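You operate a simulated robot arm through the tools that you are given. There is no shell and no other tool. Be economical: measure what you need, move in short steps, check, and stop when the job is done.

You run a simulated two-armed robot. Do the job below in one go: nothing can be reset, and whatever is moved stays where it is left.

JOB
Take the wide orange sleeve with blue band and leave it in the inside of the steel basin. Then take the teal plug with blue band and leave it in the purple bin with teal band. Then fetch the tin marked bolts and set it on the shelf marked tins. Then press the yellow button of hand lamp to switch it off. Then put the cup with teal handle and green band on the surface of the wooden cabinet top away on the top of the long steel bench. Do these in the order given. Set down upright: cup with teal handle and green band.

It is judged by the outcome, as a careful person would: the job done as asked, and still so three seconds after it is handed in. It fails if anything else is knocked over, pushed out of place, dropped, spilled or broken.

ROBOT AND FRAMES
Two 7-joint arms with two-finger parallel grippers on one trunk, on a base that drives. Base frame: it is fixed to the floor where the robot stands at the start and does not move with it; the origin is under the middle of the robot, x ahead of it, y to its left, z up; the surface under the hand at the start is at about z = 1260. Lengths are in mm, angles in degrees, forces in N, time in s.
The left shoulder is at the start at [23, 173, 1487], the right one opposite. With the tool pointing down near the work surface each hand reaches from about 220 to 660 mm from the robot's upright axis, wherever it stands, measured 20 degrees to its own side. Places, roughly: cup with teal handle and green band [-2250, 3500, 1000]; inside of the steel basin [-1600, 3200, 900]; purple bin with teal band (15x18x8 cm) [-2700, 3400, 900]; shelf marked tins [500, -200, 1300]; teal plug with blue band (4x4x5 cm) [-2500, 3300, 900]; tin marked bolts [-2250, 3250, 1000]; top of the long steel bench [-900, 3300, 900]; wide orange sleeve with blue band (5x5x5 cm) [500, -200, 1300]; yellow button of hand lamp [-2300, 3500, 1000]. Payload 3.6 kg a hand.
The tool frame of a hand sits at the grasp point between the pads (the TCP): z along the fingers, y along the line on which they close. The tips reach 30 mm beyond it. The gripper opens to 110 mm. The fingers are 20 mm wide and 10 mm thick; the gripper's body (48 by 112 mm) begins 55 mm behind the TCP.
Orientation is that of the tool frame in the base frame, as a unit quaternion [w, x, y, z]. With the fingers straight down and closing along the base's y, the tool's x points along the base's -x, its y along +y and its z along -z.

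CONTROLS
- The arms move only by the tool play_rows. It takes "left_steps", "right_steps" or both (then of equal length, played together; a hand with none holds still); each is a list of rows, each a list of 6 numbers: the shift along the base's x, y, z in units of 100 mm (1.0 is 100 mm), then the turn, a rotation vector about the base's x, y, z in units of 180 degrees (1.0 is 180 degrees). In form: [[x, y, z, rx, ry, rz], ...]. A call has 1 to 12 rows; each row is the pose to reach, as a shift and turn from the pose commanded when the call began. "left_jaw" and "right_jaw" are, for a hand that has rows, the opening in per cent of the stroke, from 0 (shut) to 100 (fully open), set as the call begins (left out, the last holds). A call with a number of a shift or a turn outside -1 to 1 is refused whole. Each row takes 0.2 s and may step no farther than 50 mm and 8.6 degrees from the row before; otherwise, or with a gripper value out of range, the whole call is refused. Where a pose cannot be reached the arm comes as near as it can. A force on the tool above 40 N (or 10 N above the force at the start of the call, whichever is more), or a blocked arm, ends the call early, and 0.2 s more pass. Each finger travels about 153 mm/s and halts on what it meets, pressing with about 28 N; the grip force reading is that of the motor and also rises with nothing between the fingers. The clock runs only during rows and for 0.2 s after the last one: add rows that repeat a pose to give the fingers time. The reply holds the time, the measured pose of the TCP, the force on the tool along the base axes, the opening and the grip force, in the units named above and with some noise, with the torque about the TCP (base axes, N m) and any sound that the robot's microphone picked up.
- Cameras (640 x 400 px; columns grow to the right, rows downward): "scene" is now at [96.2, -31.9, 1660.5]; the picture's right is [-0.35, -0.94, 0.00], its down [-0.52, 0.19, -0.83] and it looks along [0.78, -0.29, -0.55] (base axes); focal length 214 px, centre (320, 200). "left" rides on the left gripper at [73, -17, -103] in its tool frame; the picture's right is [0.23, 0.97, 0.00], its down [-0.76, 0.18, -0.62] and it looks along [-0.61, 0.14, 0.78] (tool axes); focal length 222 px, centre (320, 200). "right" rides on the right gripper at [72, 17, -103] in its tool frame; the picture's right is [-0.23, 0.97, 0.00], its down [-0.76, -0.18, -0.62] and it looks along [-0.61, -0.14, 0.78] (tool axes); focal length 222 px, centre (320, 200). There is no depth. A picture from a camera that has moved, and an enlarged one, comes with that camera's place and axes in the base frame and with its lens.
- capture(camera): a new picture of that camera. The clock stands still meanwhile.
- move_column(by): slides the trunk up (or, below 0, down) by that many mm; the arms and the scene camera ride with it, the base frame stays. It gives what a move gives, with no picture.
- roll_base(legs): drives the robot by 1 to 6 legs, each [ahead, left, turn to the left] in mm, mm and degrees, along the robot's own axes; the way and the turn of a leg run together, so that a leg with both is an arc; at most 1500 mm and 180 degrees a leg. The arms and the cameras ride along, it lands a little off, and it stops where it bumps. It gives what a move gives.
- aim_head(pan, tilt): turns the head with the scene camera to pan (to the left, within 86 degrees either way) and tilt (down, from -29 to 69), counted from straight ahead of the robot. It gives what a move gives.
- enlarge(camera, box): a new picture of the part [left, top, right, bottom] of that camera's present view, enlarged. The clock stands still meanwhile.
- hand_in(): hands the job in; it is judged then, once.

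Go step by step. Nothing tells you exact positions but the pictures and the camera data: compare them with the known pose of the tool, close in by small moves and look again before you grip or let go. The budget is 165 turns and 130 pictures, counting those below and the enlarged ones. Unless the task says otherwise, let go and move clear before handing in.

The tools are called after "Request:" by a JSON object that holds its "name" and its "arguments". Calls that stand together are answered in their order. play_rows: Moves the arms, as the interface text tells. Its arguments: {"type":"object","properties":{"left_steps":{"type":"array","items":{"type":"array","items":{"type":"number"}}},"left_jaw":{"type":"number"},"right_steps":{"type":"array","items":{"type":"array","items":{"type":"number"}}},"right_jaw":{"type":"number"}},"required":[]} The other tools are called the same way: move_column (by) slides the trunk up or down; roll_base (legs) drives the base; aim_head (pan, tilt) turns the head that bears the scene camera; capture (camera) takes a picture; enlarge (camera, box) takes an enlarged picture of a part of a camera's view; hand_in () hands the job in.

At the start:

```text
t: 0.0
left_position: [346.9, 29.3, 1560.2]
left_tcp_rot: [-0.001, -0.002, 1.0, 0.0]
left_ft_force: [-0.1, 0.2, 0.7]
left_wrist_torque: [0.0, -0.01, 0.0]
left_finger_gap: 110.0
left_grasp_force: 0.1
right_position: [334.8, -241.0, 1459.0]
right_tcp_rot: [0.0, 0.0, 1.0, 0.0]
right_ft_force: [0.1, -0.1, 0.0]
right_wrist_torque: [0.04, -0.01, 0.0]
right_finger_gap: 109.9
right_grasp_force: 0.0
trunk travel left (down, up): [-600.0, 163.0]
robot x, y, heading: [2.2, 1.8, -0.0]
head pan, tilt: [-20.4, 33.5]
```

scene: 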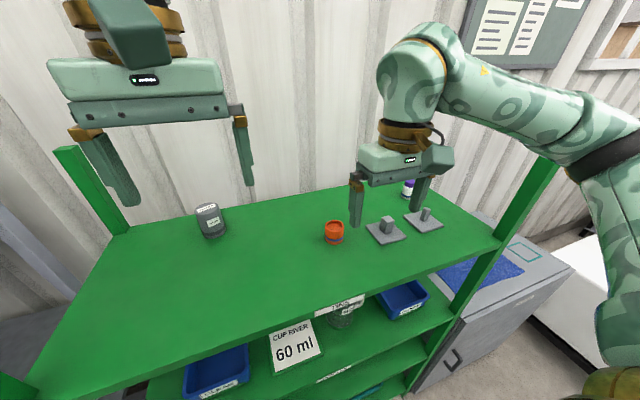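
right: 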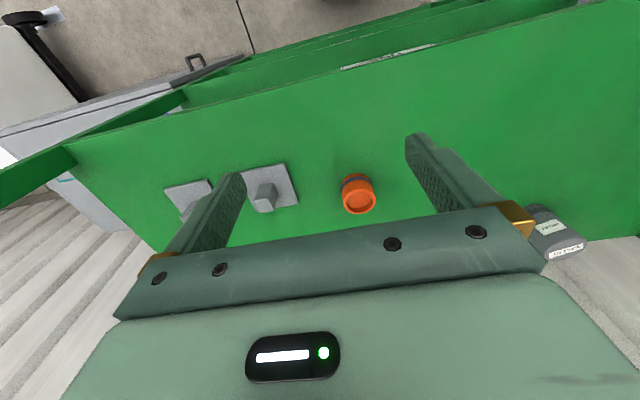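
left: 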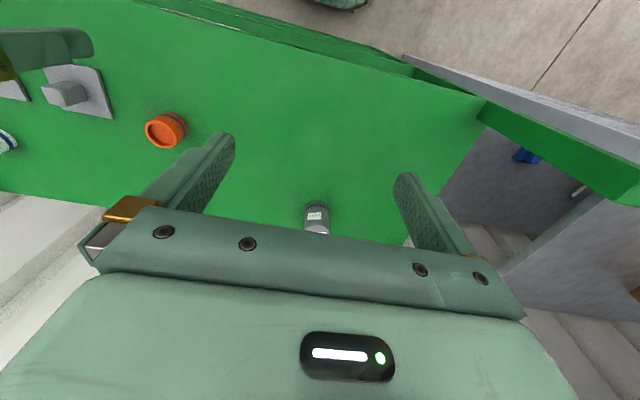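

The orange sleeve with the blue band stands on the green shelf at about [477, -213, 1285]. I'll bring the right hand above it and look again.

Request:
{"name": "play_rows", "arguments": {"right_steps": [[0.45, 0.1, 0, 0, 0, 0], [0.9, 0.2, -0.1, 0, 0, 0], [1.0, 0.28, -0.5, 0, 0, 0], [1.0, 0.28, -0.5, 0, 0, 0]], "right_jaw": 80}}

Request:
{"name": "capture", "arguments": {"camera": "right"}}

Request:
{"name": "enlarge", "arguments": {"camera": "scene", "box": [180, 140, 500, 340]}}

```text
t: 1.0
left_position: [347.9, 30.4, 1559.3]
left_tcp_rot: [-0.001, -0.002, 1.0, -0.001]
left_ft_force: [-0.2, 0.3, 0.1]
left_wrist_torque: [0.0, 0.01, -0.01]
left_finger_gap: 109.9
left_grasp_force: 0.1
right_position: [433.4, -213.2, 1408.2]
right_tcp_rot: [0.0, 0.0, 1.0, 0.0]
right_ft_force: [0.1, 0.2, 0.0]
right_wrist_torque: [-0.04, 0.03, 0.04]
right_finger_gap: 87.8
right_grasp_force: 0.1
trunk travel left (down, up): [-600.0, 163.0]
robot x, y, heading: [0.1, 2.9, 0.1]
head pan, tilt: [-20.4, 33.5]
```

```text
126 pictures are left
camera right: at [362.3, -196.2, 1510.5], right [0.23, 0.97, 0.0], down [0.76, -0.18, 0.62], along [0.61, -0.14, -0.78], focal length 222 px, centre (320, 200)
```

right: 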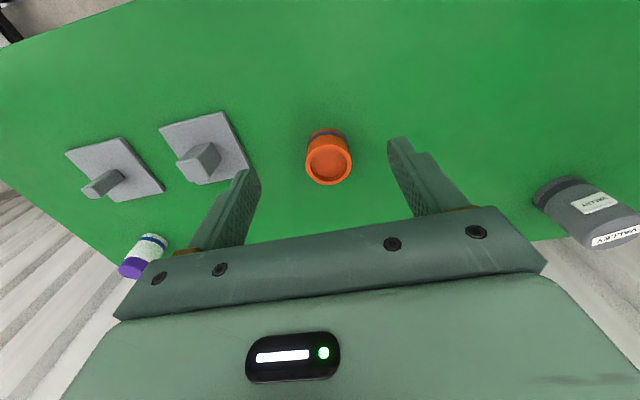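

```text
2.00 times, centred on (340, 240) of scene
camera zoom: at [96.1, -31.7, 1660.5], right [-0.35, -0.94, 0.0], down [-0.52, 0.19, -0.83], along [0.78, -0.29, -0.55], focal length 429 px, centre (280, 120)
```

zoom: 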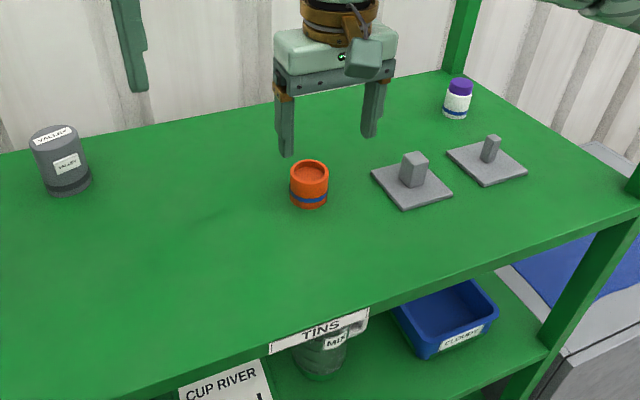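

The sleeve centre is at [476, -213], its top near 1310. I'll go over it and down, then grip.

Request:
{"name": "play_rows", "arguments": {"right_steps": [[0.42, 0, 0, 0, 0, 0], [0.42, 0, -0.4, 0, 0, 0], [0.42, 0, -0.8, 0, 0, 0], [0.42, 0, -0.99, 0, 0, 0]]}}

Request:
{"name": "capture", "arguments": {"camera": "right"}}

```text
t: 2.0
left_position: [349.6, 31.6, 1559.3]
left_tcp_rot: [0.0, -0.002, 1.0, -0.001]
left_ft_force: [0.4, -0.4, 0.5]
left_wrist_torque: [0.03, 0.03, 0.04]
left_finger_gap: 110.0
left_grasp_force: 0.1
right_position: [476.5, -211.0, 1309.6]
right_tcp_rot: [0.0, -0.001, 1.0, 0.0]
right_ft_force: [-0.5, -0.2, 0.6]
right_wrist_torque: [0.01, 0.03, 0.02]
right_finger_gap: 88.1
right_grasp_force: 0.1
trunk travel left (down, up): [-600.0, 163.0]
robot x, y, heading: [2.2, 1.4, 0.1]
head pan, tilt: [-20.4, 33.5]
```

```text
124 pictures are left
camera right: at [404.7, -195.7, 1412.6], right [0.23, 0.97, 0.0], down [0.76, -0.18, 0.62], along [0.61, -0.14, -0.78], focal length 222 px, centre (320, 200)
```

right: 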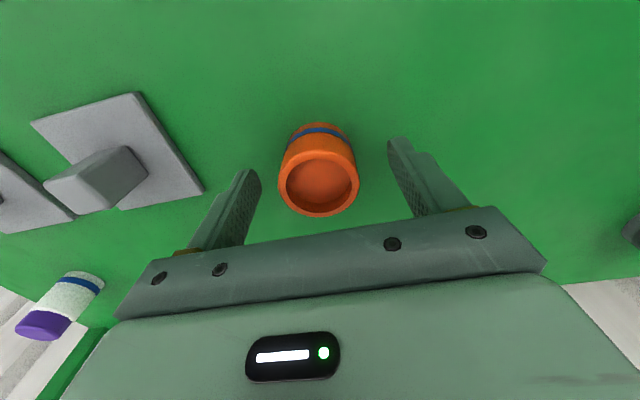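

Lined up. Lower 12 mm and close.

Request:
{"name": "play_rows", "arguments": {"right_steps": [[0, -0.01, -0.12, 0, 0, 0], [0, -0.01, -0.12, 0, 0, 0]]}}

Request:
{"name": "play_rows", "arguments": {"right_steps": [[0, 0, 0, 0, 0, 0], [0, 0, 0, 0, 0, 0], [0, 0, 0, 0, 0, 0]], "right_jaw": 0}}

Request:
{"name": "play_rows", "arguments": {"right_steps": [[0, 0, 0.2, 0, 0, 0], [0, 0, 0.6, 0, 0, 0], [0, 0, 0.9, 0, 0, 0], [-0.4, 0, 1, 0, 0, 0], [-0.8, 0, 1, 0, 0, 0]]}}

Request:
{"name": "capture", "arguments": {"camera": "right"}}

```text
t: 2.6
left_position: [347.3, 29.7, 1559.0]
left_tcp_rot: [0.0, -0.002, 1.0, -0.001]
left_ft_force: [-0.5, 0.4, -0.6]
left_wrist_torque: [-0.03, 0.02, 0.01]
left_finger_gap: 110.4
left_grasp_force: 0.0
right_position: [476.6, -214.0, 1296.8]
right_tcp_rot: [0.0, 0.0, 1.0, 0.001]
right_ft_force: [-0.1, 0.2, 0.4]
right_wrist_torque: [-0.01, -0.02, 0.01]
right_finger_gap: 87.9
right_grasp_force: 0.1
trunk travel left (down, up): [-600.0, 163.0]
robot x, y, heading: [-0.9, 1.2, 0.1]
head pan, tilt: [-20.4, 33.5]
```

```text
t: 3.4
left_position: [346.7, 30.3, 1560.4]
left_tcp_rot: [-0.001, -0.002, 1.0, -0.001]
left_ft_force: [0.5, 0.3, 0.2]
left_wrist_torque: [0.03, 0.01, 0.0]
left_finger_gap: 109.8
left_grasp_force: 0.1
right_position: [476.9, -212.6, 1297.7]
right_tcp_rot: [0.0, 0.0, 1.0, 0.0]
right_ft_force: [0.3, -0.1, -0.2]
right_wrist_torque: [-0.01, 0.03, 0.0]
right_finger_gap: 48.8
right_grasp_force: 28.2
trunk travel left (down, up): [-600.0, 163.0]
robot x, y, heading: [0.8, -2.8, 0.2]
head pan, tilt: [-20.4, 33.5]
```

```text
t: 4.6
left_position: [346.5, 30.1, 1560.5]
left_tcp_rot: [0.0, 0.0, 1.0, -0.001]
left_ft_force: [0.2, -0.1, 0.2]
left_wrist_torque: [-0.03, -0.01, 0.02]
left_finger_gap: 110.1
left_grasp_force: 0.1
right_position: [394.4, -213.7, 1396.8]
right_tcp_rot: [0.0, 0.0, 1.0, 0.0]
right_ft_force: [0.7, -0.5, -1.1]
right_wrist_torque: [0.01, 0.0, -0.01]
right_finger_gap: 49.0
right_grasp_force: 27.8
trunk travel left (down, up): [-600.0, 163.0]
robot x, y, heading: [4.2, -0.2, 0.1]
head pan, tilt: [-20.4, 33.5]
```

```text
123 pictures are left
camera right: at [322.1, -196.6, 1499.1], right [0.23, 0.97, 0.0], down [0.76, -0.18, 0.62], along [0.61, -0.14, -0.78], focal length 222 px, centre (320, 200)
```

right: 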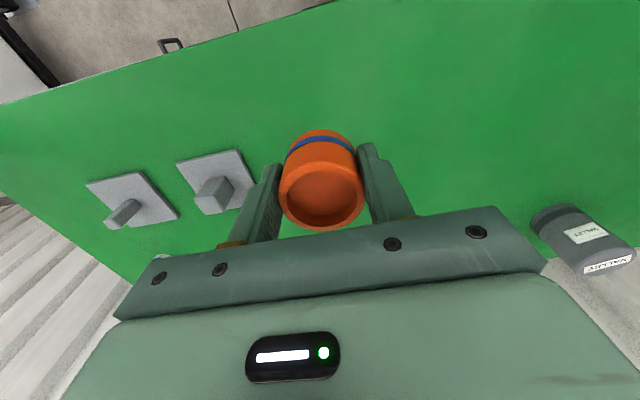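

The sleeve is held. I'll now look around the room to the left and behind.

Request:
{"name": "aim_head", "arguments": {"pan": 86, "tilt": 15}}

Request:
{"name": "capture", "arguments": {"camera": "scene"}}

Request:
{"name": "aim_head", "arguments": {"pan": -80, "tilt": 25}}

Request:
{"name": "capture", "arguments": {"camera": "scene"}}

```text
t: 6.4
left_position: [347.8, 29.8, 1558.5]
left_tcp_rot: [0.0, -0.002, 1.0, -0.001]
left_ft_force: [-0.1, 0.1, -0.2]
left_wrist_torque: [-0.03, -0.03, 0.0]
left_finger_gap: 110.1
left_grasp_force: 0.0
right_position: [395.6, -212.1, 1396.4]
right_tcp_rot: [0.0, -0.001, 1.0, 0.001]
right_ft_force: [-0.2, 0.2, -0.2]
right_wrist_torque: [-0.02, 0.02, 0.03]
right_finger_gap: 48.7
right_grasp_force: 27.8
trunk travel left (down, up): [-600.0, 163.0]
robot x, y, heading: [1.7, 1.2, -0.1]
head pan, tilt: [85.9, 15.0]
```

```text
122 pictures are left
camera scene: at [19.8, 92.3, 1690.3], right [1.0, -0.07, 0.0], down [-0.02, -0.26, -0.97], along [0.07, 0.96, -0.26], focal length 214 px, centre (320, 200)
```

scene: 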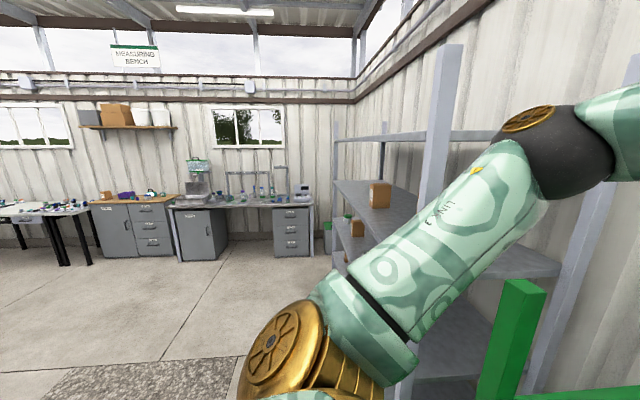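

```text
t: 9.0
left_position: [347.9, 29.8, 1561.0]
left_tcp_rot: [-0.002, -0.002, 1.0, -0.001]
left_ft_force: [0.1, -0.1, 0.0]
left_wrist_torque: [-0.01, 0.01, 0.01]
left_finger_gap: 110.0
left_grasp_force: 0.1
right_position: [396.2, -212.9, 1396.0]
right_tcp_rot: [0.0, -0.001, 1.0, 0.0]
right_ft_force: [0.9, -0.3, -0.5]
right_wrist_torque: [0.01, 0.02, 0.03]
right_finger_gap: 48.9
right_grasp_force: 28.0
trunk travel left (down, up): [-600.0, 163.0]
robot x, y, heading: [1.6, 0.7, -0.1]
head pan, tilt: [-80.0, 25.0]
```

```text
121 pictures are left
camera scene: at [29.1, -91.6, 1674.0], right [-0.98, -0.17, 0.0], down [-0.07, 0.42, -0.91], along [0.16, -0.89, -0.42], focal length 214 px, centre (320, 200)
```

scene: 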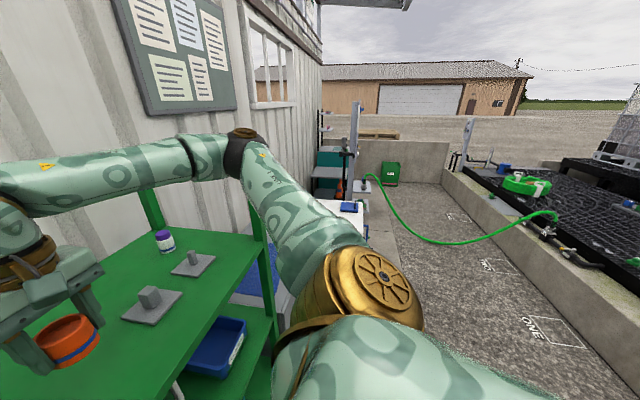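

The sleeve is held; the measuring bench and wooden cabinet are toward +y at x about -2700 to -100. I'll back away from the shelf, turn left and drive there.

Request:
{"name": "roll_base", "arguments": {"legs": [[-600, 0, 0], [0, 0, 90], [1000, 0, 0], [0, 1000, 0], [800, 0, 0]]}}

Request:
{"name": "aim_head", "arguments": {"pan": 0, "tilt": 25}}

Request:
{"name": "capture", "arguments": {"camera": "scene"}}

```text
t: 29.6
left_position: [-1573.9, 2174.6, 1560.8]
left_tcp_rot: [0.0, -0.696, 0.718, -0.001]
left_ft_force: [0.1, 0.8, 0.3]
left_wrist_torque: [0.0, 0.0, 0.02]
left_finger_gap: 110.0
left_grasp_force: 0.1
right_position: [-1329.2, 2214.6, 1395.7]
right_tcp_rot: [0.0, -0.695, 0.719, 0.0]
right_ft_force: [0.0, -0.1, -1.7]
right_wrist_torque: [-0.01, 0.02, 0.0]
right_finger_gap: 49.0
right_grasp_force: 28.1
trunk travel left (down, up): [-600.0, 163.0]
robot x, y, heading: [-1555.7, 1823.3, 87.7]
head pan, tilt: [-80.0, 25.0]
```

```text
t: 31.1
left_position: [-1573.2, 2174.0, 1559.7]
left_tcp_rot: [0.0, -0.696, 0.718, -0.001]
left_ft_force: [0.2, 0.7, 0.1]
left_wrist_torque: [-0.02, -0.01, 0.01]
left_finger_gap: 110.1
left_grasp_force: 0.0
right_position: [-1329.0, 2213.7, 1396.0]
right_tcp_rot: [0.0, -0.695, 0.719, 0.0]
right_ft_force: [0.0, -0.4, -1.2]
right_wrist_torque: [0.02, -0.02, 0.03]
right_finger_gap: 49.1
right_grasp_force: 27.8
trunk travel left (down, up): [-600.0, 163.0]
robot x, y, heading: [-1558.5, 1825.6, 87.9]
head pan, tilt: [0.0, 25.0]
```

```text
120 pictures are left
camera scene: at [-1552.5, 1931.7, 1674.0], right [1.0, -0.04, 0.0], down [-0.01, -0.42, -0.91], along [0.03, 0.91, -0.42], focal length 214 px, centre (320, 200)
```

scene: 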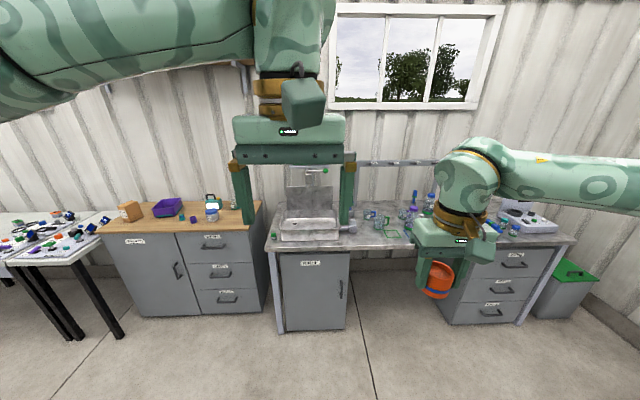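

Basin is at about [-1592, 3194], bench front edge at y≈2930. I'll drive closer with the right arm in front of the basin and lower the trunk.

Request:
{"name": "roll_base", "arguments": {"legs": [[0, 180, 2.1], [700, 0, 0]]}}

Request:
{"name": "move_column", "arguments": {"by": -250}}

Request:
{"name": "aim_head", "arguments": {"pan": -15, "tilt": 40}}

Request:
{"name": "capture", "arguments": {"camera": "scene"}}

Request:
{"name": "capture", "arguments": {"camera": "right"}}

```text
t: 36.1
left_position: [-1767.2, 2879.3, 1560.6]
left_tcp_rot: [-0.001, 0.709, -0.705, 0.001]
left_ft_force: [0.0, 0.4, -0.7]
left_wrist_torque: [0.01, 0.01, 0.03]
left_finger_gap: 110.0
left_grasp_force: 0.0
right_position: [-1525.1, 2928.0, 1395.4]
right_tcp_rot: [0.0, 0.709, -0.705, 0.0]
right_ft_force: [0.4, -0.5, -0.8]
right_wrist_torque: [0.0, 0.01, 0.01]
right_finger_gap: 49.0
right_grasp_force: 28.4
trunk travel left (down, up): [-600.0, 163.0]
robot x, y, heading: [-1737.4, 2530.6, 90.4]
head pan, tilt: [0.0, 25.0]
```

```text
t: 38.7
left_position: [-1768.7, 2878.6, 1309.4]
left_tcp_rot: [0.0, 0.71, -0.704, 0.0]
left_ft_force: [-0.2, -0.2, -1.6]
left_wrist_torque: [0.01, 0.0, -0.02]
left_finger_gap: 109.8
left_grasp_force: 0.1
right_position: [-1525.3, 2929.3, 1146.5]
right_tcp_rot: [0.0, 0.709, -0.705, 0.0]
right_ft_force: [0.1, -0.5, 0.0]
right_wrist_torque: [-0.04, 0.01, 0.02]
right_finger_gap: 49.1
right_grasp_force: 28.1
trunk travel left (down, up): [-350.0, 413.0]
robot x, y, heading: [-1737.6, 2532.9, 90.4]
head pan, tilt: [0.0, 25.0]
```

```text
t: 39.5
left_position: [-1768.1, 2878.4, 1309.9]
left_tcp_rot: [0.0, 0.71, -0.704, 0.001]
left_ft_force: [0.3, 0.9, 1.1]
left_wrist_torque: [-0.06, 0.04, 0.0]
left_finger_gap: 110.1
left_grasp_force: 0.0
right_position: [-1525.5, 2929.2, 1146.0]
right_tcp_rot: [-0.001, 0.709, -0.706, 0.0]
right_ft_force: [0.3, -0.5, -1.4]
right_wrist_torque: [-0.01, 0.0, 0.01]
right_finger_gap: 48.9
right_grasp_force: 28.2
trunk travel left (down, up): [-350.0, 413.0]
robot x, y, heading: [-1736.9, 2532.2, 90.2]
head pan, tilt: [-15.0, 40.0]
```

```text
119 pictures are left
camera scene: at [-1715.7, 2673.8, 1399.0], right [0.97, -0.25, 0.0], down [-0.16, -0.62, -0.77], along [0.19, 0.74, -0.64], focal length 214 px, centre (320, 200)
```

scene: 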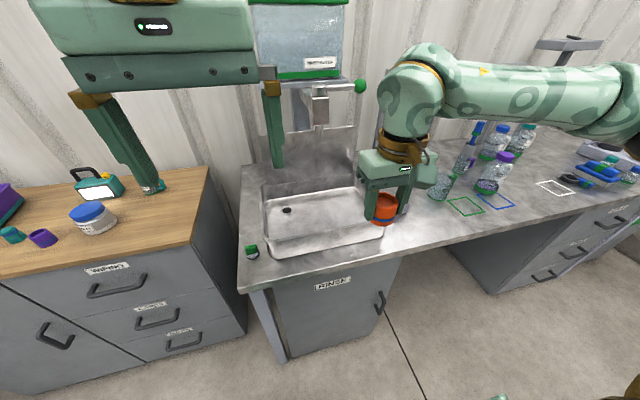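

```text
118 pictures are left
camera right: at [-1541.4, 2856.2, 1248.6], right [-0.97, 0.22, 0.0], down [0.17, 0.76, 0.62], along [0.14, 0.61, -0.78], focal length 222 px, centre (320, 200)
```

right: 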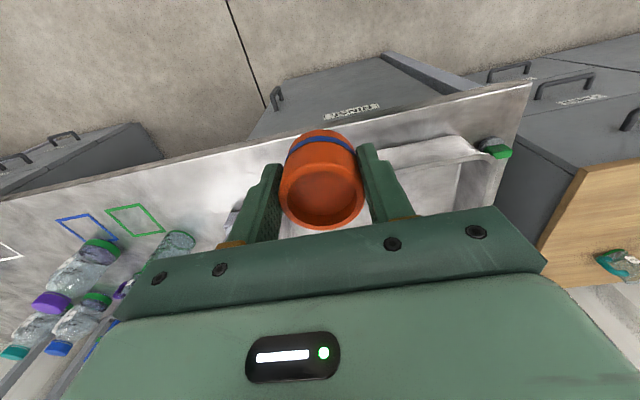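

The basin spans about x -1770..-1397, y 3100..3305, with a spout at its back. I'll shift right and closer so the right hand can place the sleeve in its right front half.

Request:
{"name": "roll_base", "arguments": {"legs": [[0, -110, 0], [60, 0, 0]]}}

Request:
{"name": "move_column", "arguments": {"by": -50}}

Request:
{"name": "capture", "arguments": {"camera": "scene"}}

Request:
{"name": "capture", "arguments": {"camera": "left"}}

```text
t: 41.2
left_position: [-1661.6, 2942.2, 1309.4]
left_tcp_rot: [0.0, 0.71, -0.704, 0.002]
left_ft_force: [-0.5, 1.3, -0.1]
left_wrist_torque: [-0.03, 0.01, -0.01]
left_finger_gap: 109.6
left_grasp_force: 0.1
right_position: [-1419.0, 2992.5, 1144.9]
right_tcp_rot: [0.001, 0.71, -0.705, 0.001]
right_ft_force: [-0.2, 1.0, -0.6]
right_wrist_torque: [-0.01, 0.02, -0.02]
right_finger_gap: 48.8
right_grasp_force: 27.9
trunk travel left (down, up): [-350.0, 413.0]
robot x, y, heading: [-1627.9, 2592.4, 90.5]
head pan, tilt: [-15.0, 40.0]
```

```text
t: 42.1
left_position: [-1660.6, 2940.5, 1260.7]
left_tcp_rot: [-0.001, 0.711, -0.703, 0.001]
left_ft_force: [0.1, -0.7, 0.3]
left_wrist_torque: [0.04, 0.01, -0.02]
left_finger_gap: 109.8
left_grasp_force: 0.0
right_position: [-1418.9, 2990.8, 1096.6]
right_tcp_rot: [0.001, 0.71, -0.704, -0.001]
right_ft_force: [0.0, -0.8, -1.0]
right_wrist_torque: [-0.01, -0.02, 0.0]
right_finger_gap: 48.7
right_grasp_force: 28.1
trunk travel left (down, up): [-300.0, 463.0]
robot x, y, heading: [-1627.4, 2594.6, 90.4]
head pan, tilt: [-15.0, 40.0]
```

```text
117 pictures are left
camera scene: at [-1608.1, 2753.2, 1348.3], right [0.97, -0.25, 0.0], down [-0.16, -0.62, -0.77], along [0.19, 0.74, -0.64], focal length 214 px, centre (320, 200)
```

scene: 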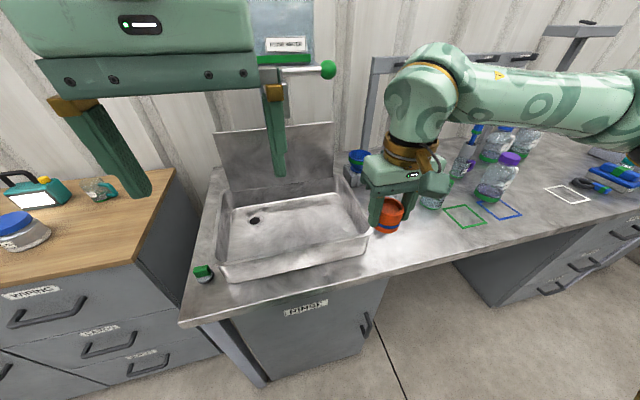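

```text
116 pictures are left
camera left: at [-1644.0, 2867.8, 1364.4], right [-0.97, -0.24, 0.0], down [-0.19, 0.76, 0.62], along [-0.15, 0.61, -0.78], focal length 222 px, centre (320, 200)
```

left: 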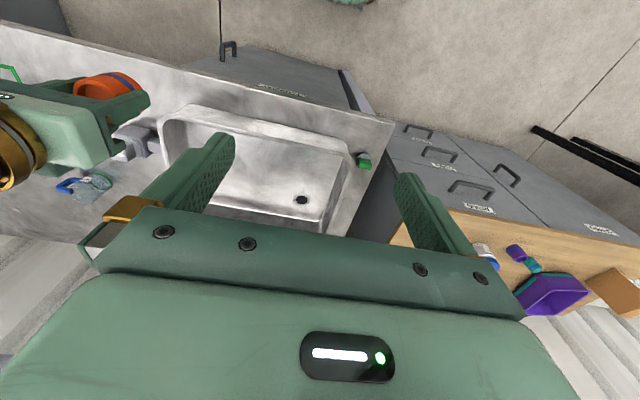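

The basin rim is at about z 945 with its floor near 880; the spout is behind y≈3280. I'll move the sleeve over the right half of the basin at about [-1500, 3170].

Request:
{"name": "play_rows", "arguments": {"right_steps": [[-0.2, 0.4, 0, 0, 0, 0], [-0.4, 0.8, 0, 0, 0, 0], [-0.6, 0.99, 0, 0, 0, 0], [-0.8, 0.99, 0, 0, 0, 0]]}}

Request:
{"name": "play_rows", "arguments": {"right_steps": [[0, 0.4, 0, 0, 0, 0], [0, 0.75, 0, 0, 0, 0], [0, 0.75, 0, 0, 0, 0]]}}

Request:
{"name": "capture", "arguments": {"camera": "scene"}}

Request:
{"name": "capture", "arguments": {"camera": "right"}}

```text
t: 43.1
left_position: [-1661.9, 2939.8, 1259.3]
left_tcp_rot: [0.0, 0.711, -0.703, 0.001]
left_ft_force: [0.3, 0.5, -0.4]
left_wrist_torque: [0.02, -0.01, 0.01]
left_finger_gap: 110.1
left_grasp_force: 0.0
right_position: [-1498.5, 3089.5, 1094.3]
right_tcp_rot: [0.0, 0.71, -0.704, 0.0]
right_ft_force: [0.1, 0.6, -0.3]
right_wrist_torque: [0.0, -0.02, -0.03]
right_finger_gap: 49.0
right_grasp_force: 27.4
trunk travel left (down, up): [-300.0, 463.0]
robot x, y, heading: [-1628.0, 2593.2, 90.2]
head pan, tilt: [-15.0, 40.0]
```

```text
t: 43.9
left_position: [-1659.8, 2938.3, 1259.9]
left_tcp_rot: [-0.001, 0.71, -0.704, 0.0]
left_ft_force: [0.0, -0.5, -0.1]
left_wrist_torque: [-0.03, -0.02, -0.03]
left_finger_gap: 109.8
left_grasp_force: 0.0
right_position: [-1499.8, 3162.7, 1096.2]
right_tcp_rot: [0.001, 0.71, -0.704, 0.0]
right_ft_force: [-0.2, 0.2, -1.7]
right_wrist_torque: [-0.01, 0.0, -0.01]
right_finger_gap: 48.9
right_grasp_force: 28.0
trunk travel left (down, up): [-300.0, 463.0]
robot x, y, heading: [-1629.4, 2592.4, 90.4]
head pan, tilt: [-15.0, 40.0]
```

```text
115 pictures are left
camera scene: at [-1608.0, 2752.9, 1348.3], right [0.97, -0.25, 0.0], down [-0.16, -0.62, -0.77], along [0.19, 0.74, -0.64], focal length 214 px, centre (320, 200)
```

scene: 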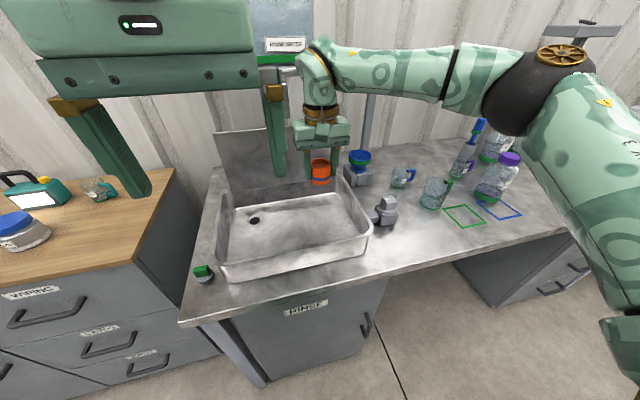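

```text
114 pictures are left
camera right: at [-1515.2, 3089.4, 1198.8], right [-0.98, 0.22, 0.0], down [0.17, 0.76, 0.62], along [0.14, 0.61, -0.78], focal length 222 px, centre (320, 200)
```

right: 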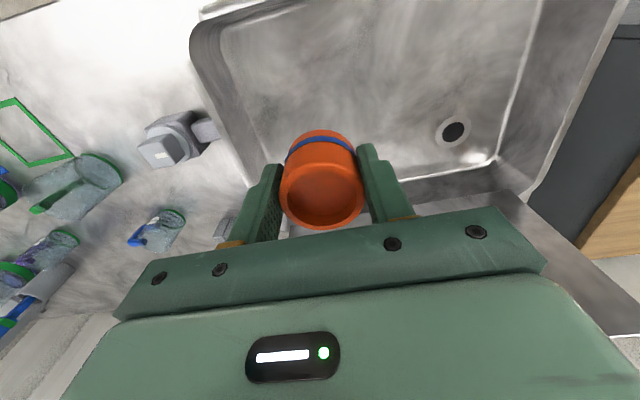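

Directly below is clear basin floor. Lowering until it touches.

Request:
{"name": "play_rows", "arguments": {"right_steps": [[0, 0, -0.4, 0, 0, 0], [0, 0, -0.8, 0, 0, 0], [0, 0, -1.0, 0, 0, 0]]}}

Request:
{"name": "play_rows", "arguments": {"right_steps": [[0, 0, -0.2, 0, 0, 0], [0, 0, -0.4, 0, 0, 0], [0, 0, -0.5, 0, 0, 0]]}}

Request:
{"name": "capture", "arguments": {"camera": "right"}}

Request:
{"name": "capture", "arguments": {"camera": "scene"}}

```text
t: 44.7
left_position: [-1661.3, 2940.9, 1259.6]
left_tcp_rot: [0.0, 0.711, -0.703, 0.002]
left_ft_force: [-0.2, 0.3, -0.4]
left_wrist_torque: [-0.06, 0.0, 0.02]
left_finger_gap: 110.1
left_grasp_force: 0.1
right_position: [-1499.3, 3165.9, 993.5]
right_tcp_rot: [0.0, 0.71, -0.704, 0.001]
right_ft_force: [0.9, 0.0, -1.8]
right_wrist_torque: [0.0, 0.03, 0.02]
right_finger_gap: 48.4
right_grasp_force: 28.3
trunk travel left (down, up): [-300.0, 463.0]
robot x, y, heading: [-1627.2, 2591.6, 90.5]
head pan, tilt: [-15.0, 40.0]
```

```text
t: 45.5
left_position: [-1661.2, 2941.0, 1259.6]
left_tcp_rot: [0.0, 0.711, -0.703, 0.001]
left_ft_force: [-0.6, -0.2, 0.4]
left_wrist_torque: [-0.02, 0.01, 0.05]
left_finger_gap: 110.1
left_grasp_force: 0.1
right_position: [-1497.6, 3164.0, 944.7]
right_tcp_rot: [-0.001, 0.71, -0.704, 0.0]
right_ft_force: [0.1, -0.3, -1.1]
right_wrist_torque: [-0.01, 0.05, -0.01]
right_finger_gap: 48.6
right_grasp_force: 27.9
trunk travel left (down, up): [-300.0, 463.0]
robot x, y, heading: [-1629.9, 2594.0, 90.7]
head pan, tilt: [-15.0, 40.0]
```

```text
113 pictures are left
camera right: at [-1513.3, 3092.1, 1047.6], right [-0.98, 0.22, 0.0], down [0.17, 0.76, 0.62], along [0.14, 0.61, -0.78], focal length 222 px, centre (320, 200)
```

right: 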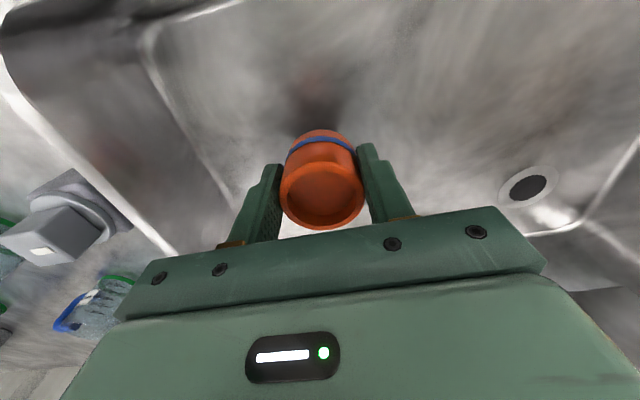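

```text
112 pictures are left
camera scene: at [-1608.1, 2754.0, 1348.1], right [0.97, -0.25, 0.0], down [-0.16, -0.62, -0.77], along [0.19, 0.74, -0.64], focal length 214 px, centre (320, 200)
```

scene: 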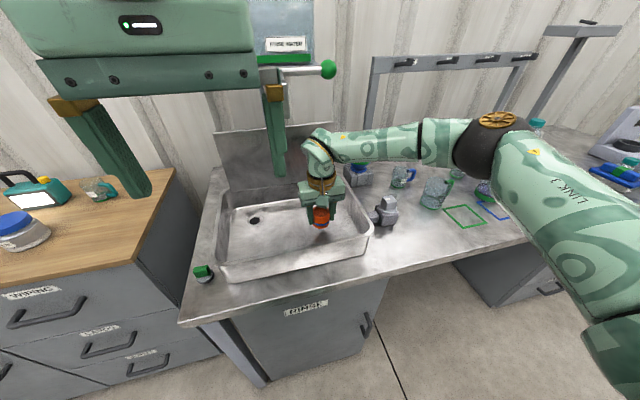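

Still above the floor, a shadow is showing below it. I'll continue in small steps until contact.

Request:
{"name": "play_rows", "arguments": {"right_steps": [[0, 0, -0.1, 0, 0, 0], [0, 0, -0.2, 0, 0, 0], [0, 0, -0.25, 0, 0, 0], [0, 0, -0.3, 0, 0, 0], [0, 0, -0.35, 0, 0, 0], [0, 0, -0.4, 0, 0, 0]]}}

Request:
{"name": "enlarge", "arguments": {"camera": "scene", "box": [200, 120, 420, 290]}}

```text
t: 46.9
left_position: [-1661.0, 2939.9, 1260.6]
left_tcp_rot: [-0.001, 0.71, -0.704, 0.001]
left_ft_force: [0.8, 0.3, -0.1]
left_wrist_torque: [-0.05, -0.02, 0.0]
left_finger_gap: 109.9
left_grasp_force: 0.0
right_position: [-1499.1, 3163.9, 906.6]
right_tcp_rot: [0.0, 0.711, -0.704, -0.001]
right_ft_force: [0.4, 0.1, 6.8]
right_wrist_torque: [-0.02, -0.12, 0.04]
right_finger_gap: 48.5
right_grasp_force: 27.7
trunk travel left (down, up): [-300.0, 463.0]
robot x, y, heading: [-1629.5, 2595.9, 90.5]
head pan, tilt: [-15.0, 40.0]
```

```text
2.35 times, centred on (310, 205) of scene
camera zoom: at [-1608.3, 2753.1, 1348.4], right [0.97, -0.25, 0.0], down [-0.16, -0.62, -0.77], along [0.19, 0.74, -0.64], focal length 505 px, centre (344, 188)
```

zoom: 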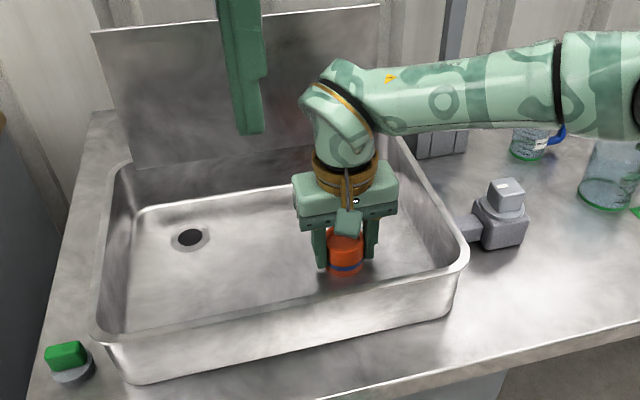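

Contact with the basin floor. Releasing and lifting out.

Request:
{"name": "play_rows", "arguments": {"right_steps": [[0, 0, 0.01, 0, 0, 0], [0, 0, 0.01, 0, 0, 0], [0, 0, 0.01, 0, 0, 0]], "right_jaw": 66}}

Request:
{"name": "play_rows", "arguments": {"right_steps": [[0, 0, 0.3, 0, 0, 0], [0, 0, 0.7, 0, 0, 0], [0, 0, 1.0, 0, 0, 0]]}}

Request:
{"name": "play_rows", "arguments": {"right_steps": [[0, 0, 0.4, 0, 0, 0], [0, 0, 0.8, 0, 0, 0], [0, -0.4, 0.9, 0, 0, 0], [0, -0.8, 0.9, 0, 0, 0], [0.4, -1.0, 0.9, 0, 0, 0]]}}

Request:
{"name": "capture", "arguments": {"camera": "scene"}}

```text
t: 47.7
left_position: [-1661.2, 2940.3, 1259.8]
left_tcp_rot: [0.0, 0.71, -0.704, 0.001]
left_ft_force: [0.0, -0.8, 0.4]
left_wrist_torque: [-0.02, 0.0, 0.02]
left_finger_gap: 109.9
left_grasp_force: 0.3
right_position: [-1499.1, 3165.1, 906.6]
right_tcp_rot: [-0.001, 0.71, -0.704, 0.0]
right_ft_force: [0.2, 0.3, 0.2]
right_wrist_torque: [-0.02, 0.01, 0.01]
right_finger_gap: 72.6
right_grasp_force: 0.0
trunk travel left (down, up): [-300.0, 463.0]
robot x, y, heading: [-1630.6, 2595.3, 90.8]
head pan, tilt: [-15.0, 40.0]
```

```text
t: 48.5
left_position: [-1660.7, 2941.1, 1260.8]
left_tcp_rot: [0.0, 0.711, -0.704, 0.001]
left_ft_force: [0.4, -0.3, 0.9]
left_wrist_torque: [0.02, 0.0, -0.02]
left_finger_gap: 109.9
left_grasp_force: 0.1
right_position: [-1497.7, 3163.4, 1009.2]
right_tcp_rot: [0.0, 0.71, -0.704, 0.0]
right_ft_force: [0.0, -0.4, -0.5]
right_wrist_torque: [0.01, 0.0, 0.0]
right_finger_gap: 72.5
right_grasp_force: 0.0
trunk travel left (down, up): [-300.0, 463.0]
robot x, y, heading: [-1626.0, 2593.4, 90.5]
head pan, tilt: [-15.0, 40.0]
```

```text
t: 49.7
left_position: [-1658.3, 2939.5, 1260.4]
left_tcp_rot: [-0.001, 0.71, -0.704, 0.0]
left_ft_force: [0.2, -0.3, -0.3]
left_wrist_torque: [0.0, 0.03, -0.02]
left_finger_gap: 110.0
left_grasp_force: 0.0
right_position: [-1455.7, 3062.4, 1098.6]
right_tcp_rot: [0.002, 0.709, -0.705, -0.001]
right_ft_force: [-0.4, -0.4, -0.2]
right_wrist_torque: [0.04, 0.07, 0.0]
right_finger_gap: 72.7
right_grasp_force: 0.2
trunk travel left (down, up): [-300.0, 463.0]
robot x, y, heading: [-1627.9, 2593.5, 90.5]
head pan, tilt: [-15.0, 40.0]
```

```text
110 pictures are left
camera scene: at [-1605.4, 2753.1, 1348.2], right [0.97, -0.25, 0.0], down [-0.16, -0.62, -0.77], along [0.19, 0.74, -0.64], focal length 214 px, centre (320, 200)
```

scene: 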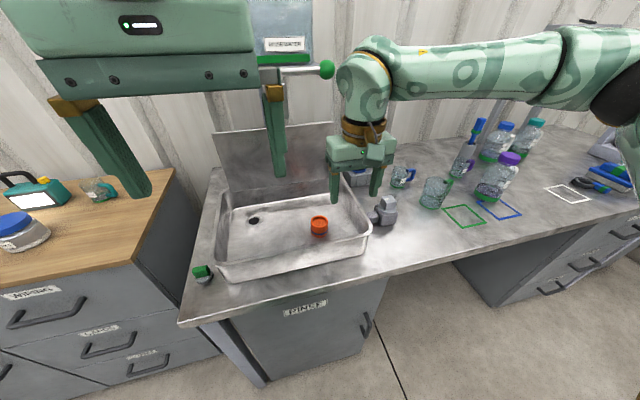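

The sleeve stands in the basin. Next I raise a little and drive left to the wooden cabinet to look at the plug and bin.

Request:
{"name": "move_column", "arguments": {"by": 150}}

Request:
{"name": "roll_base", "arguments": {"legs": [[-100, 0, 0], [0, 770, 0]]}}

Request:
{"name": "aim_head", "arguments": {"pan": 0, "tilt": 35}}

Request:
{"name": "capture", "arguments": {"camera": "scene"}}

```text
t: 51.5
left_position: [-1660.5, 2940.4, 1410.1]
left_tcp_rot: [0.001, 0.711, -0.704, 0.001]
left_ft_force: [0.0, 0.7, 0.0]
left_wrist_torque: [0.01, -0.01, 0.02]
left_finger_gap: 110.1
left_grasp_force: 0.0
right_position: [-1458.9, 3064.3, 1245.6]
right_tcp_rot: [0.0, 0.71, -0.704, 0.0]
right_ft_force: [0.4, -0.2, 0.0]
right_wrist_torque: [0.01, -0.01, 0.0]
right_finger_gap: 72.7
right_grasp_force: 0.1
trunk travel left (down, up): [-450.0, 313.0]
robot x, y, heading: [-1627.6, 2597.2, 90.7]
head pan, tilt: [-15.0, 40.0]
```

```text
t: 56.5
left_position: [-2450.1, 2831.0, 1408.2]
left_tcp_rot: [0.0, 0.713, -0.701, 0.001]
left_ft_force: [0.3, 0.1, 0.8]
left_wrist_torque: [0.03, -0.01, -0.03]
left_finger_gap: 110.0
left_grasp_force: 0.0
right_position: [-2249.4, 2956.4, 1247.0]
right_tcp_rot: [-0.001, 0.712, -0.702, 0.0]
right_ft_force: [0.3, 0.4, 0.4]
right_wrist_torque: [0.01, 0.02, 0.0]
right_finger_gap: 72.7
right_grasp_force: 0.0
trunk travel left (down, up): [-450.0, 313.0]
robot x, y, heading: [-2413.2, 2481.7, 90.8]
head pan, tilt: [-15.0, 40.0]
```

```text
t: 57.2
left_position: [-2449.3, 2830.3, 1410.3]
left_tcp_rot: [0.0, 0.713, -0.701, 0.001]
left_ft_force: [0.4, -0.3, -0.4]
left_wrist_torque: [-0.02, 0.02, 0.0]
left_finger_gap: 110.2
left_grasp_force: 0.1
right_position: [-2248.7, 2956.3, 1247.1]
right_tcp_rot: [0.0, 0.712, -0.703, 0.0]
right_ft_force: [0.5, -0.6, -0.8]
right_wrist_torque: [0.03, -0.03, 0.05]
right_finger_gap: 72.4
right_grasp_force: 0.1
trunk travel left (down, up): [-450.0, 313.0]
robot x, y, heading: [-2414.8, 2487.7, 90.6]
head pan, tilt: [0.0, 35.0]
```

```text
109 pictures are left
camera scene: at [-2416.7, 2603.8, 1507.5], right [1.0, 0.01, 0.0], down [0.01, -0.57, -0.82], along [-0.01, 0.82, -0.57], focal length 214 px, centre (320, 200)
```

scene: 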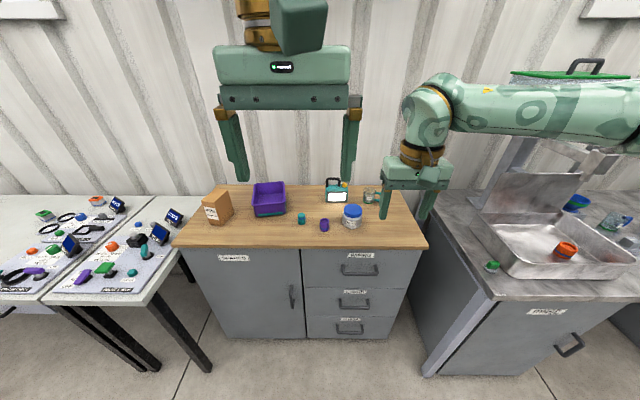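

Request:
{"name": "enlarge", "arguments": {"camera": "scene", "box": [180, 165, 430, 260]}}

Request:
{"name": "capture", "arguments": {"camera": "left"}}

Request:
{"name": "capture", "arguments": {"camera": "right"}}

```text
2.56 times, centred on (305, 212) of scene
camera zoom: at [-2416.7, 2603.8, 1507.5], right [1.0, 0.01, 0.0], down [0.01, -0.57, -0.82], along [-0.01, 0.82, -0.57], focal length 549 px, centre (358, 168)
```

zoom: 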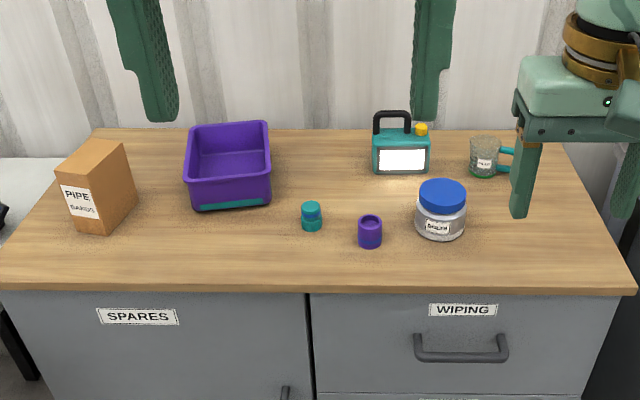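

```text
107 pictures are left
camera left: at [-2431.9, 2759.6, 1514.0], right [-0.97, -0.24, 0.0], down [-0.19, 0.76, 0.62], along [-0.15, 0.6, -0.78], focal length 222 px, centre (320, 200)
```

left: 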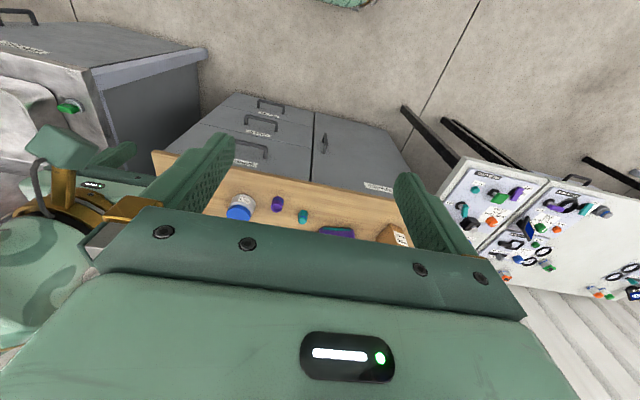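

```text
106 pictures are left
camera right: at [-2262.9, 2883.7, 1349.7], right [-0.98, 0.21, 0.0], down [0.17, 0.76, 0.62], along [0.13, 0.61, -0.78], focal length 222 px, centre (320, 200)
```

right: 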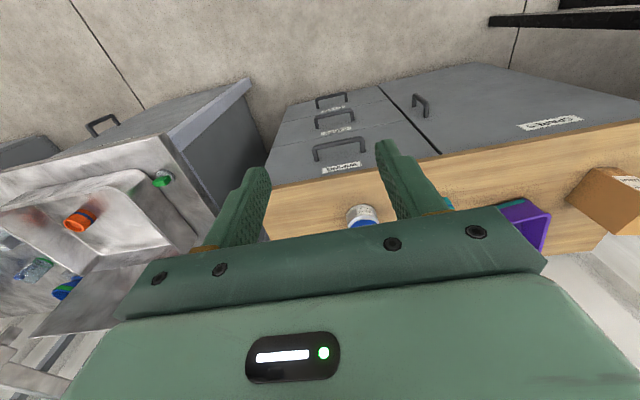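

On the cabinet I see the purple bin with teal band, teal plug at about [-2504, 3306], the purple cup-shaped piece, a blue-lidded jar, the lamp and the cup. I'll tuck the right hand back, drive closer and lower.

Request:
{"name": "play_rows", "arguments": {"right_steps": [[0, -0.4, 0.3, 0, 0, 0], [0, -0.8, 0.6, 0, 0, 0], [0.2, -1.0, 1.0, 0, 0, 0], [0.5, -1.0, 1.0, 0, 0, 0]]}}

Request:
{"name": "roll_base", "arguments": {"legs": [[290, -10, -0.7]]}}

Request:
{"name": "move_column", "arguments": {"by": -170}}

Request:
{"name": "aim_head", "arguments": {"pan": 10, "tilt": 45}}

Request:
{"name": "capture", "arguments": {"camera": "scene"}}

Request:
{"name": "capture", "arguments": {"camera": "left"}}

```text
t: 58.2
left_position: [-2447.9, 2831.6, 1410.2]
left_tcp_rot: [0.0, 0.713, -0.701, 0.0]
left_ft_force: [-0.4, 0.4, -0.3]
left_wrist_torque: [0.01, 0.03, -0.02]
left_finger_gap: 110.0
left_grasp_force: 0.0
right_position: [-2195.8, 2854.0, 1344.8]
right_tcp_rot: [0.001, 0.713, -0.702, -0.001]
right_ft_force: [1.0, -0.2, -0.6]
right_wrist_torque: [0.01, 0.02, 0.0]
right_finger_gap: 72.8
right_grasp_force: 0.1
trunk travel left (down, up): [-450.0, 313.0]
robot x, y, heading: [-2413.4, 2485.6, 90.7]
head pan, tilt: [0.0, 35.0]
```

```text
t: 60.2
left_position: [-2437.6, 3125.0, 1410.0]
left_tcp_rot: [-0.001, 0.709, -0.705, 0.0]
left_ft_force: [0.4, -0.3, 0.5]
left_wrist_torque: [-0.01, -0.01, -0.01]
left_finger_gap: 110.0
left_grasp_force: 0.1
right_position: [-2186.2, 3145.7, 1344.6]
right_tcp_rot: [0.001, 0.708, -0.706, 0.0]
right_ft_force: [-0.2, 0.2, -0.7]
right_wrist_torque: [-0.04, 0.02, -0.02]
right_finger_gap: 72.5
right_grasp_force: 0.0
trunk travel left (down, up): [-450.0, 313.0]
robot x, y, heading: [-2408.7, 2776.9, 90.2]
head pan, tilt: [0.0, 35.0]
```

```text
t: 62.2
left_position: [-2438.2, 3125.1, 1240.3]
left_tcp_rot: [-0.001, 0.709, -0.705, 0.001]
left_ft_force: [-0.2, -0.1, -0.5]
left_wrist_torque: [0.0, 0.0, 0.01]
left_finger_gap: 109.7
left_grasp_force: 0.0
right_position: [-2185.9, 3146.3, 1175.2]
right_tcp_rot: [0.0, 0.709, -0.706, 0.0]
right_ft_force: [0.0, -0.1, 0.4]
right_wrist_torque: [0.0, 0.01, -0.01]
right_finger_gap: 72.6
right_grasp_force: 0.0
trunk travel left (down, up): [-280.0, 483.0]
robot x, y, heading: [-2405.3, 2779.5, 90.1]
head pan, tilt: [0.0, 35.0]
```

```text
t: 62.9
left_position: [-2438.6, 3125.6, 1239.1]
left_tcp_rot: [0.001, 0.709, -0.705, 0.001]
left_ft_force: [-0.2, 0.1, 0.0]
left_wrist_torque: [0.03, -0.02, 0.0]
left_finger_gap: 109.7
left_grasp_force: 0.1
right_position: [-2186.3, 3147.2, 1175.5]
right_tcp_rot: [0.001, 0.709, -0.706, 0.0]
right_ft_force: [-0.2, -0.5, 1.1]
right_wrist_torque: [-0.02, 0.0, -0.02]
right_finger_gap: 72.5
right_grasp_force: 0.0
trunk travel left (down, up): [-280.0, 483.0]
robot x, y, heading: [-2403.2, 2777.3, 90.1]
head pan, tilt: [10.0, 45.0]
```

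```text
105 pictures are left
camera scene: at [-2422.2, 2945.0, 1320.5], right [0.98, 0.18, 0.0], down [0.12, -0.7, -0.71], along [-0.12, 0.7, -0.71], focal length 214 px, centre (320, 200)
```

scene: 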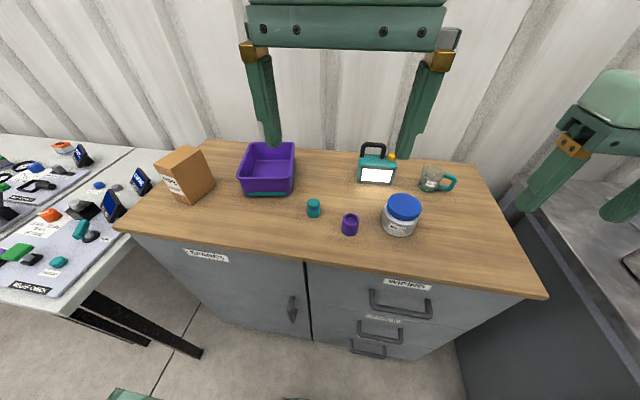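

```text
104 pictures are left
camera left: at [-2421.4, 3053.5, 1344.1], right [-0.97, -0.23, 0.0], down [-0.18, 0.76, 0.62], along [-0.14, 0.61, -0.78], focal length 222 px, centre (320, 200)
```

left: 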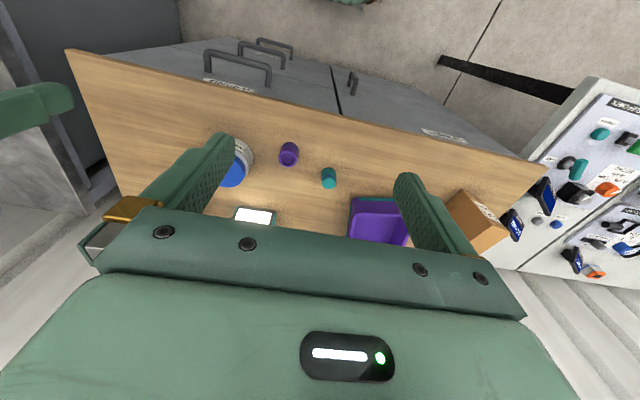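

Plug is around [-2506, 3335, ~895]. I'll bring the left hand nearer for a better fix on height.

Request:
{"name": "play_rows", "arguments": {"left_steps": [[-0.2, 0.3, -0.2, 0, 0, 0], [-0.4, 0.6, -0.5, 0, 0, 0], [-0.6, 0.9, -0.8, 0, 0, 0], [-0.68, 1.0, -1.0, 0, 0, 0], [-0.68, 1.0, -1.0, 0, 0, 0]], "left_jaw": 75}}

Request:
{"name": "capture", "arguments": {"camera": "left"}}

Request:
{"name": "capture", "arguments": {"camera": "scene"}}

```text
t: 64.1
left_position: [-2506.0, 3223.4, 1139.3]
left_tcp_rot: [0.0, 0.709, -0.705, 0.0]
left_ft_force: [0.5, -0.1, 0.2]
left_wrist_torque: [0.0, 0.01, 0.02]
left_finger_gap: 82.4
left_grasp_force: 0.1
right_position: [-2186.9, 3147.0, 1175.7]
right_tcp_rot: [0.0, 0.708, -0.706, 0.0]
right_ft_force: [0.1, 0.1, -0.8]
right_wrist_torque: [-0.01, 0.01, -0.01]
right_finger_gap: 72.8
right_grasp_force: 0.0
trunk travel left (down, up): [-280.0, 483.0]
robot x, y, heading: [-2408.1, 2781.4, 90.2]
head pan, tilt: [10.0, 45.0]
```

```text
103 pictures are left
camera left: at [-2489.4, 3152.5, 1244.0], right [-0.97, -0.23, 0.0], down [-0.18, 0.76, 0.62], along [-0.14, 0.61, -0.78], focal length 222 px, centre (320, 200)
```

left: 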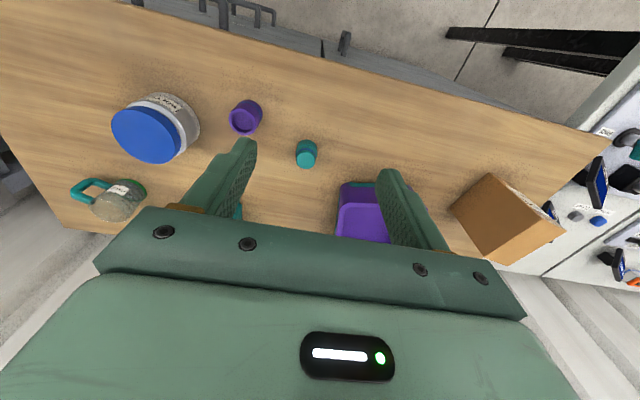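

```text
102 pictures are left
camera scene: at [-2422.2, 2944.8, 1320.5], right [0.98, 0.18, 0.0], down [0.12, -0.7, -0.71], along [-0.12, 0.7, -0.71], focal length 214 px, centre (320, 200)
```

scene: 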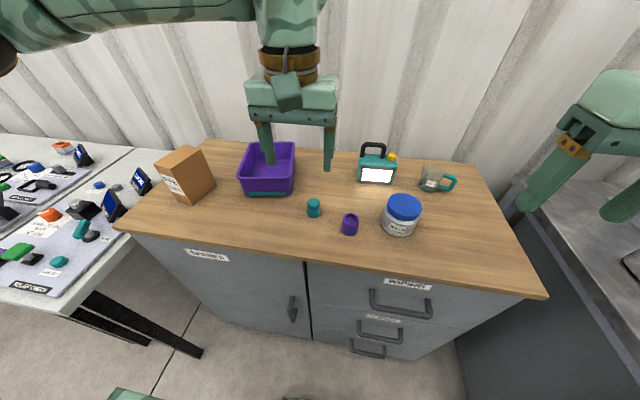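

Plug triangulates to [-2505, 3333, 893]. I'll move over it and descend.

Request:
{"name": "play_rows", "arguments": {"left_steps": [[0, 0.4, -0.2, 0, 0, 0], [0, 0.8, -0.5, 0, 0, 0], [0.005, 1.0, -0.9, 0, 0, 0], [0.005, 1.0, -1.0, 0, 0, 0]]}}

Request:
{"name": "play_rows", "arguments": {"left_steps": [[0, 0.1, -0.2, 0, 0, 0], [0, 0.1, -0.5, 0, 0, 0], [0, 0.1, -0.7, 0, 0, 0], [0, 0.1, -0.7, 0, 0, 0]]}}

Request:
{"name": "capture", "arguments": {"camera": "left"}}

Request:
{"name": "enlarge", "arguments": {"camera": "scene", "box": [220, 130, 420, 255]}}

```text
t: 65.1
left_position: [-2505.9, 3325.1, 1040.2]
left_tcp_rot: [0.0, 0.709, -0.706, 0.0]
left_ft_force: [-0.3, 0.5, -0.1]
left_wrist_torque: [0.0, 0.0, 0.03]
left_finger_gap: 82.5
left_grasp_force: 0.0
right_position: [-2185.4, 3146.2, 1175.5]
right_tcp_rot: [0.0, 0.709, -0.706, -0.001]
right_ft_force: [-0.5, -0.1, -0.3]
right_wrist_torque: [0.02, -0.01, 0.0]
right_finger_gap: 72.6
right_grasp_force: 0.1
trunk travel left (down, up): [-280.0, 483.0]
robot x, y, heading: [-2406.3, 2777.6, 90.3]
head pan, tilt: [10.0, 45.0]
```

```text
t: 66.1
left_position: [-2505.8, 3336.5, 970.4]
left_tcp_rot: [-0.001, 0.71, -0.705, 0.001]
left_ft_force: [-0.2, 0.4, 0.0]
left_wrist_torque: [-0.01, 0.0, 0.02]
left_finger_gap: 82.7
left_grasp_force: 0.1
right_position: [-2186.2, 3145.4, 1175.5]
right_tcp_rot: [0.0, 0.708, -0.706, 0.0]
right_ft_force: [-0.6, 0.4, -0.7]
right_wrist_torque: [-0.03, 0.01, 0.01]
right_finger_gap: 72.6
right_grasp_force: 0.1
trunk travel left (down, up): [-280.0, 483.0]
robot x, y, heading: [-2409.1, 2777.3, 90.2]
head pan, tilt: [10.0, 45.0]
```

```text
101 pictures are left
camera left: at [-2488.9, 3264.0, 1074.0], right [-0.97, -0.23, 0.0], down [-0.18, 0.76, 0.62], along [-0.14, 0.61, -0.78], focal length 222 px, centre (320, 200)
```

left: 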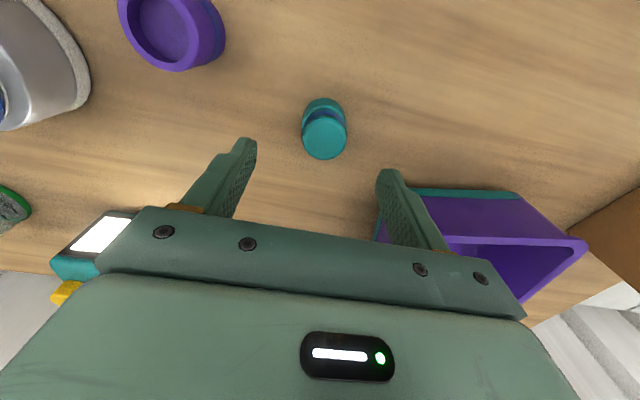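

```text
3.20 times, centred on (320, 192) of scene
camera zoom: at [-2422.3, 2944.8, 1320.5], right [0.98, 0.18, 0.0], down [0.12, -0.7, -0.71], along [-0.12, 0.7, -0.71], focal length 686 px, centre (320, 224)
```

zoom: 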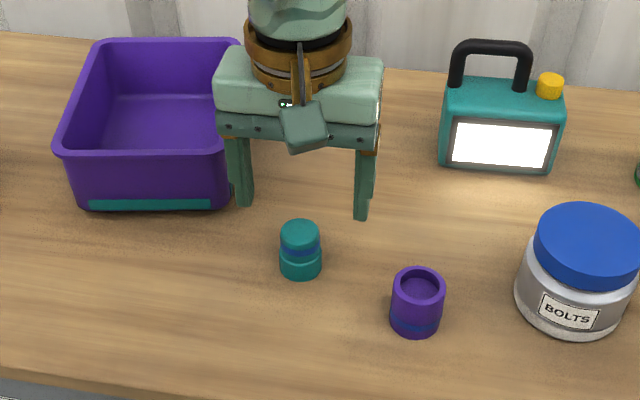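

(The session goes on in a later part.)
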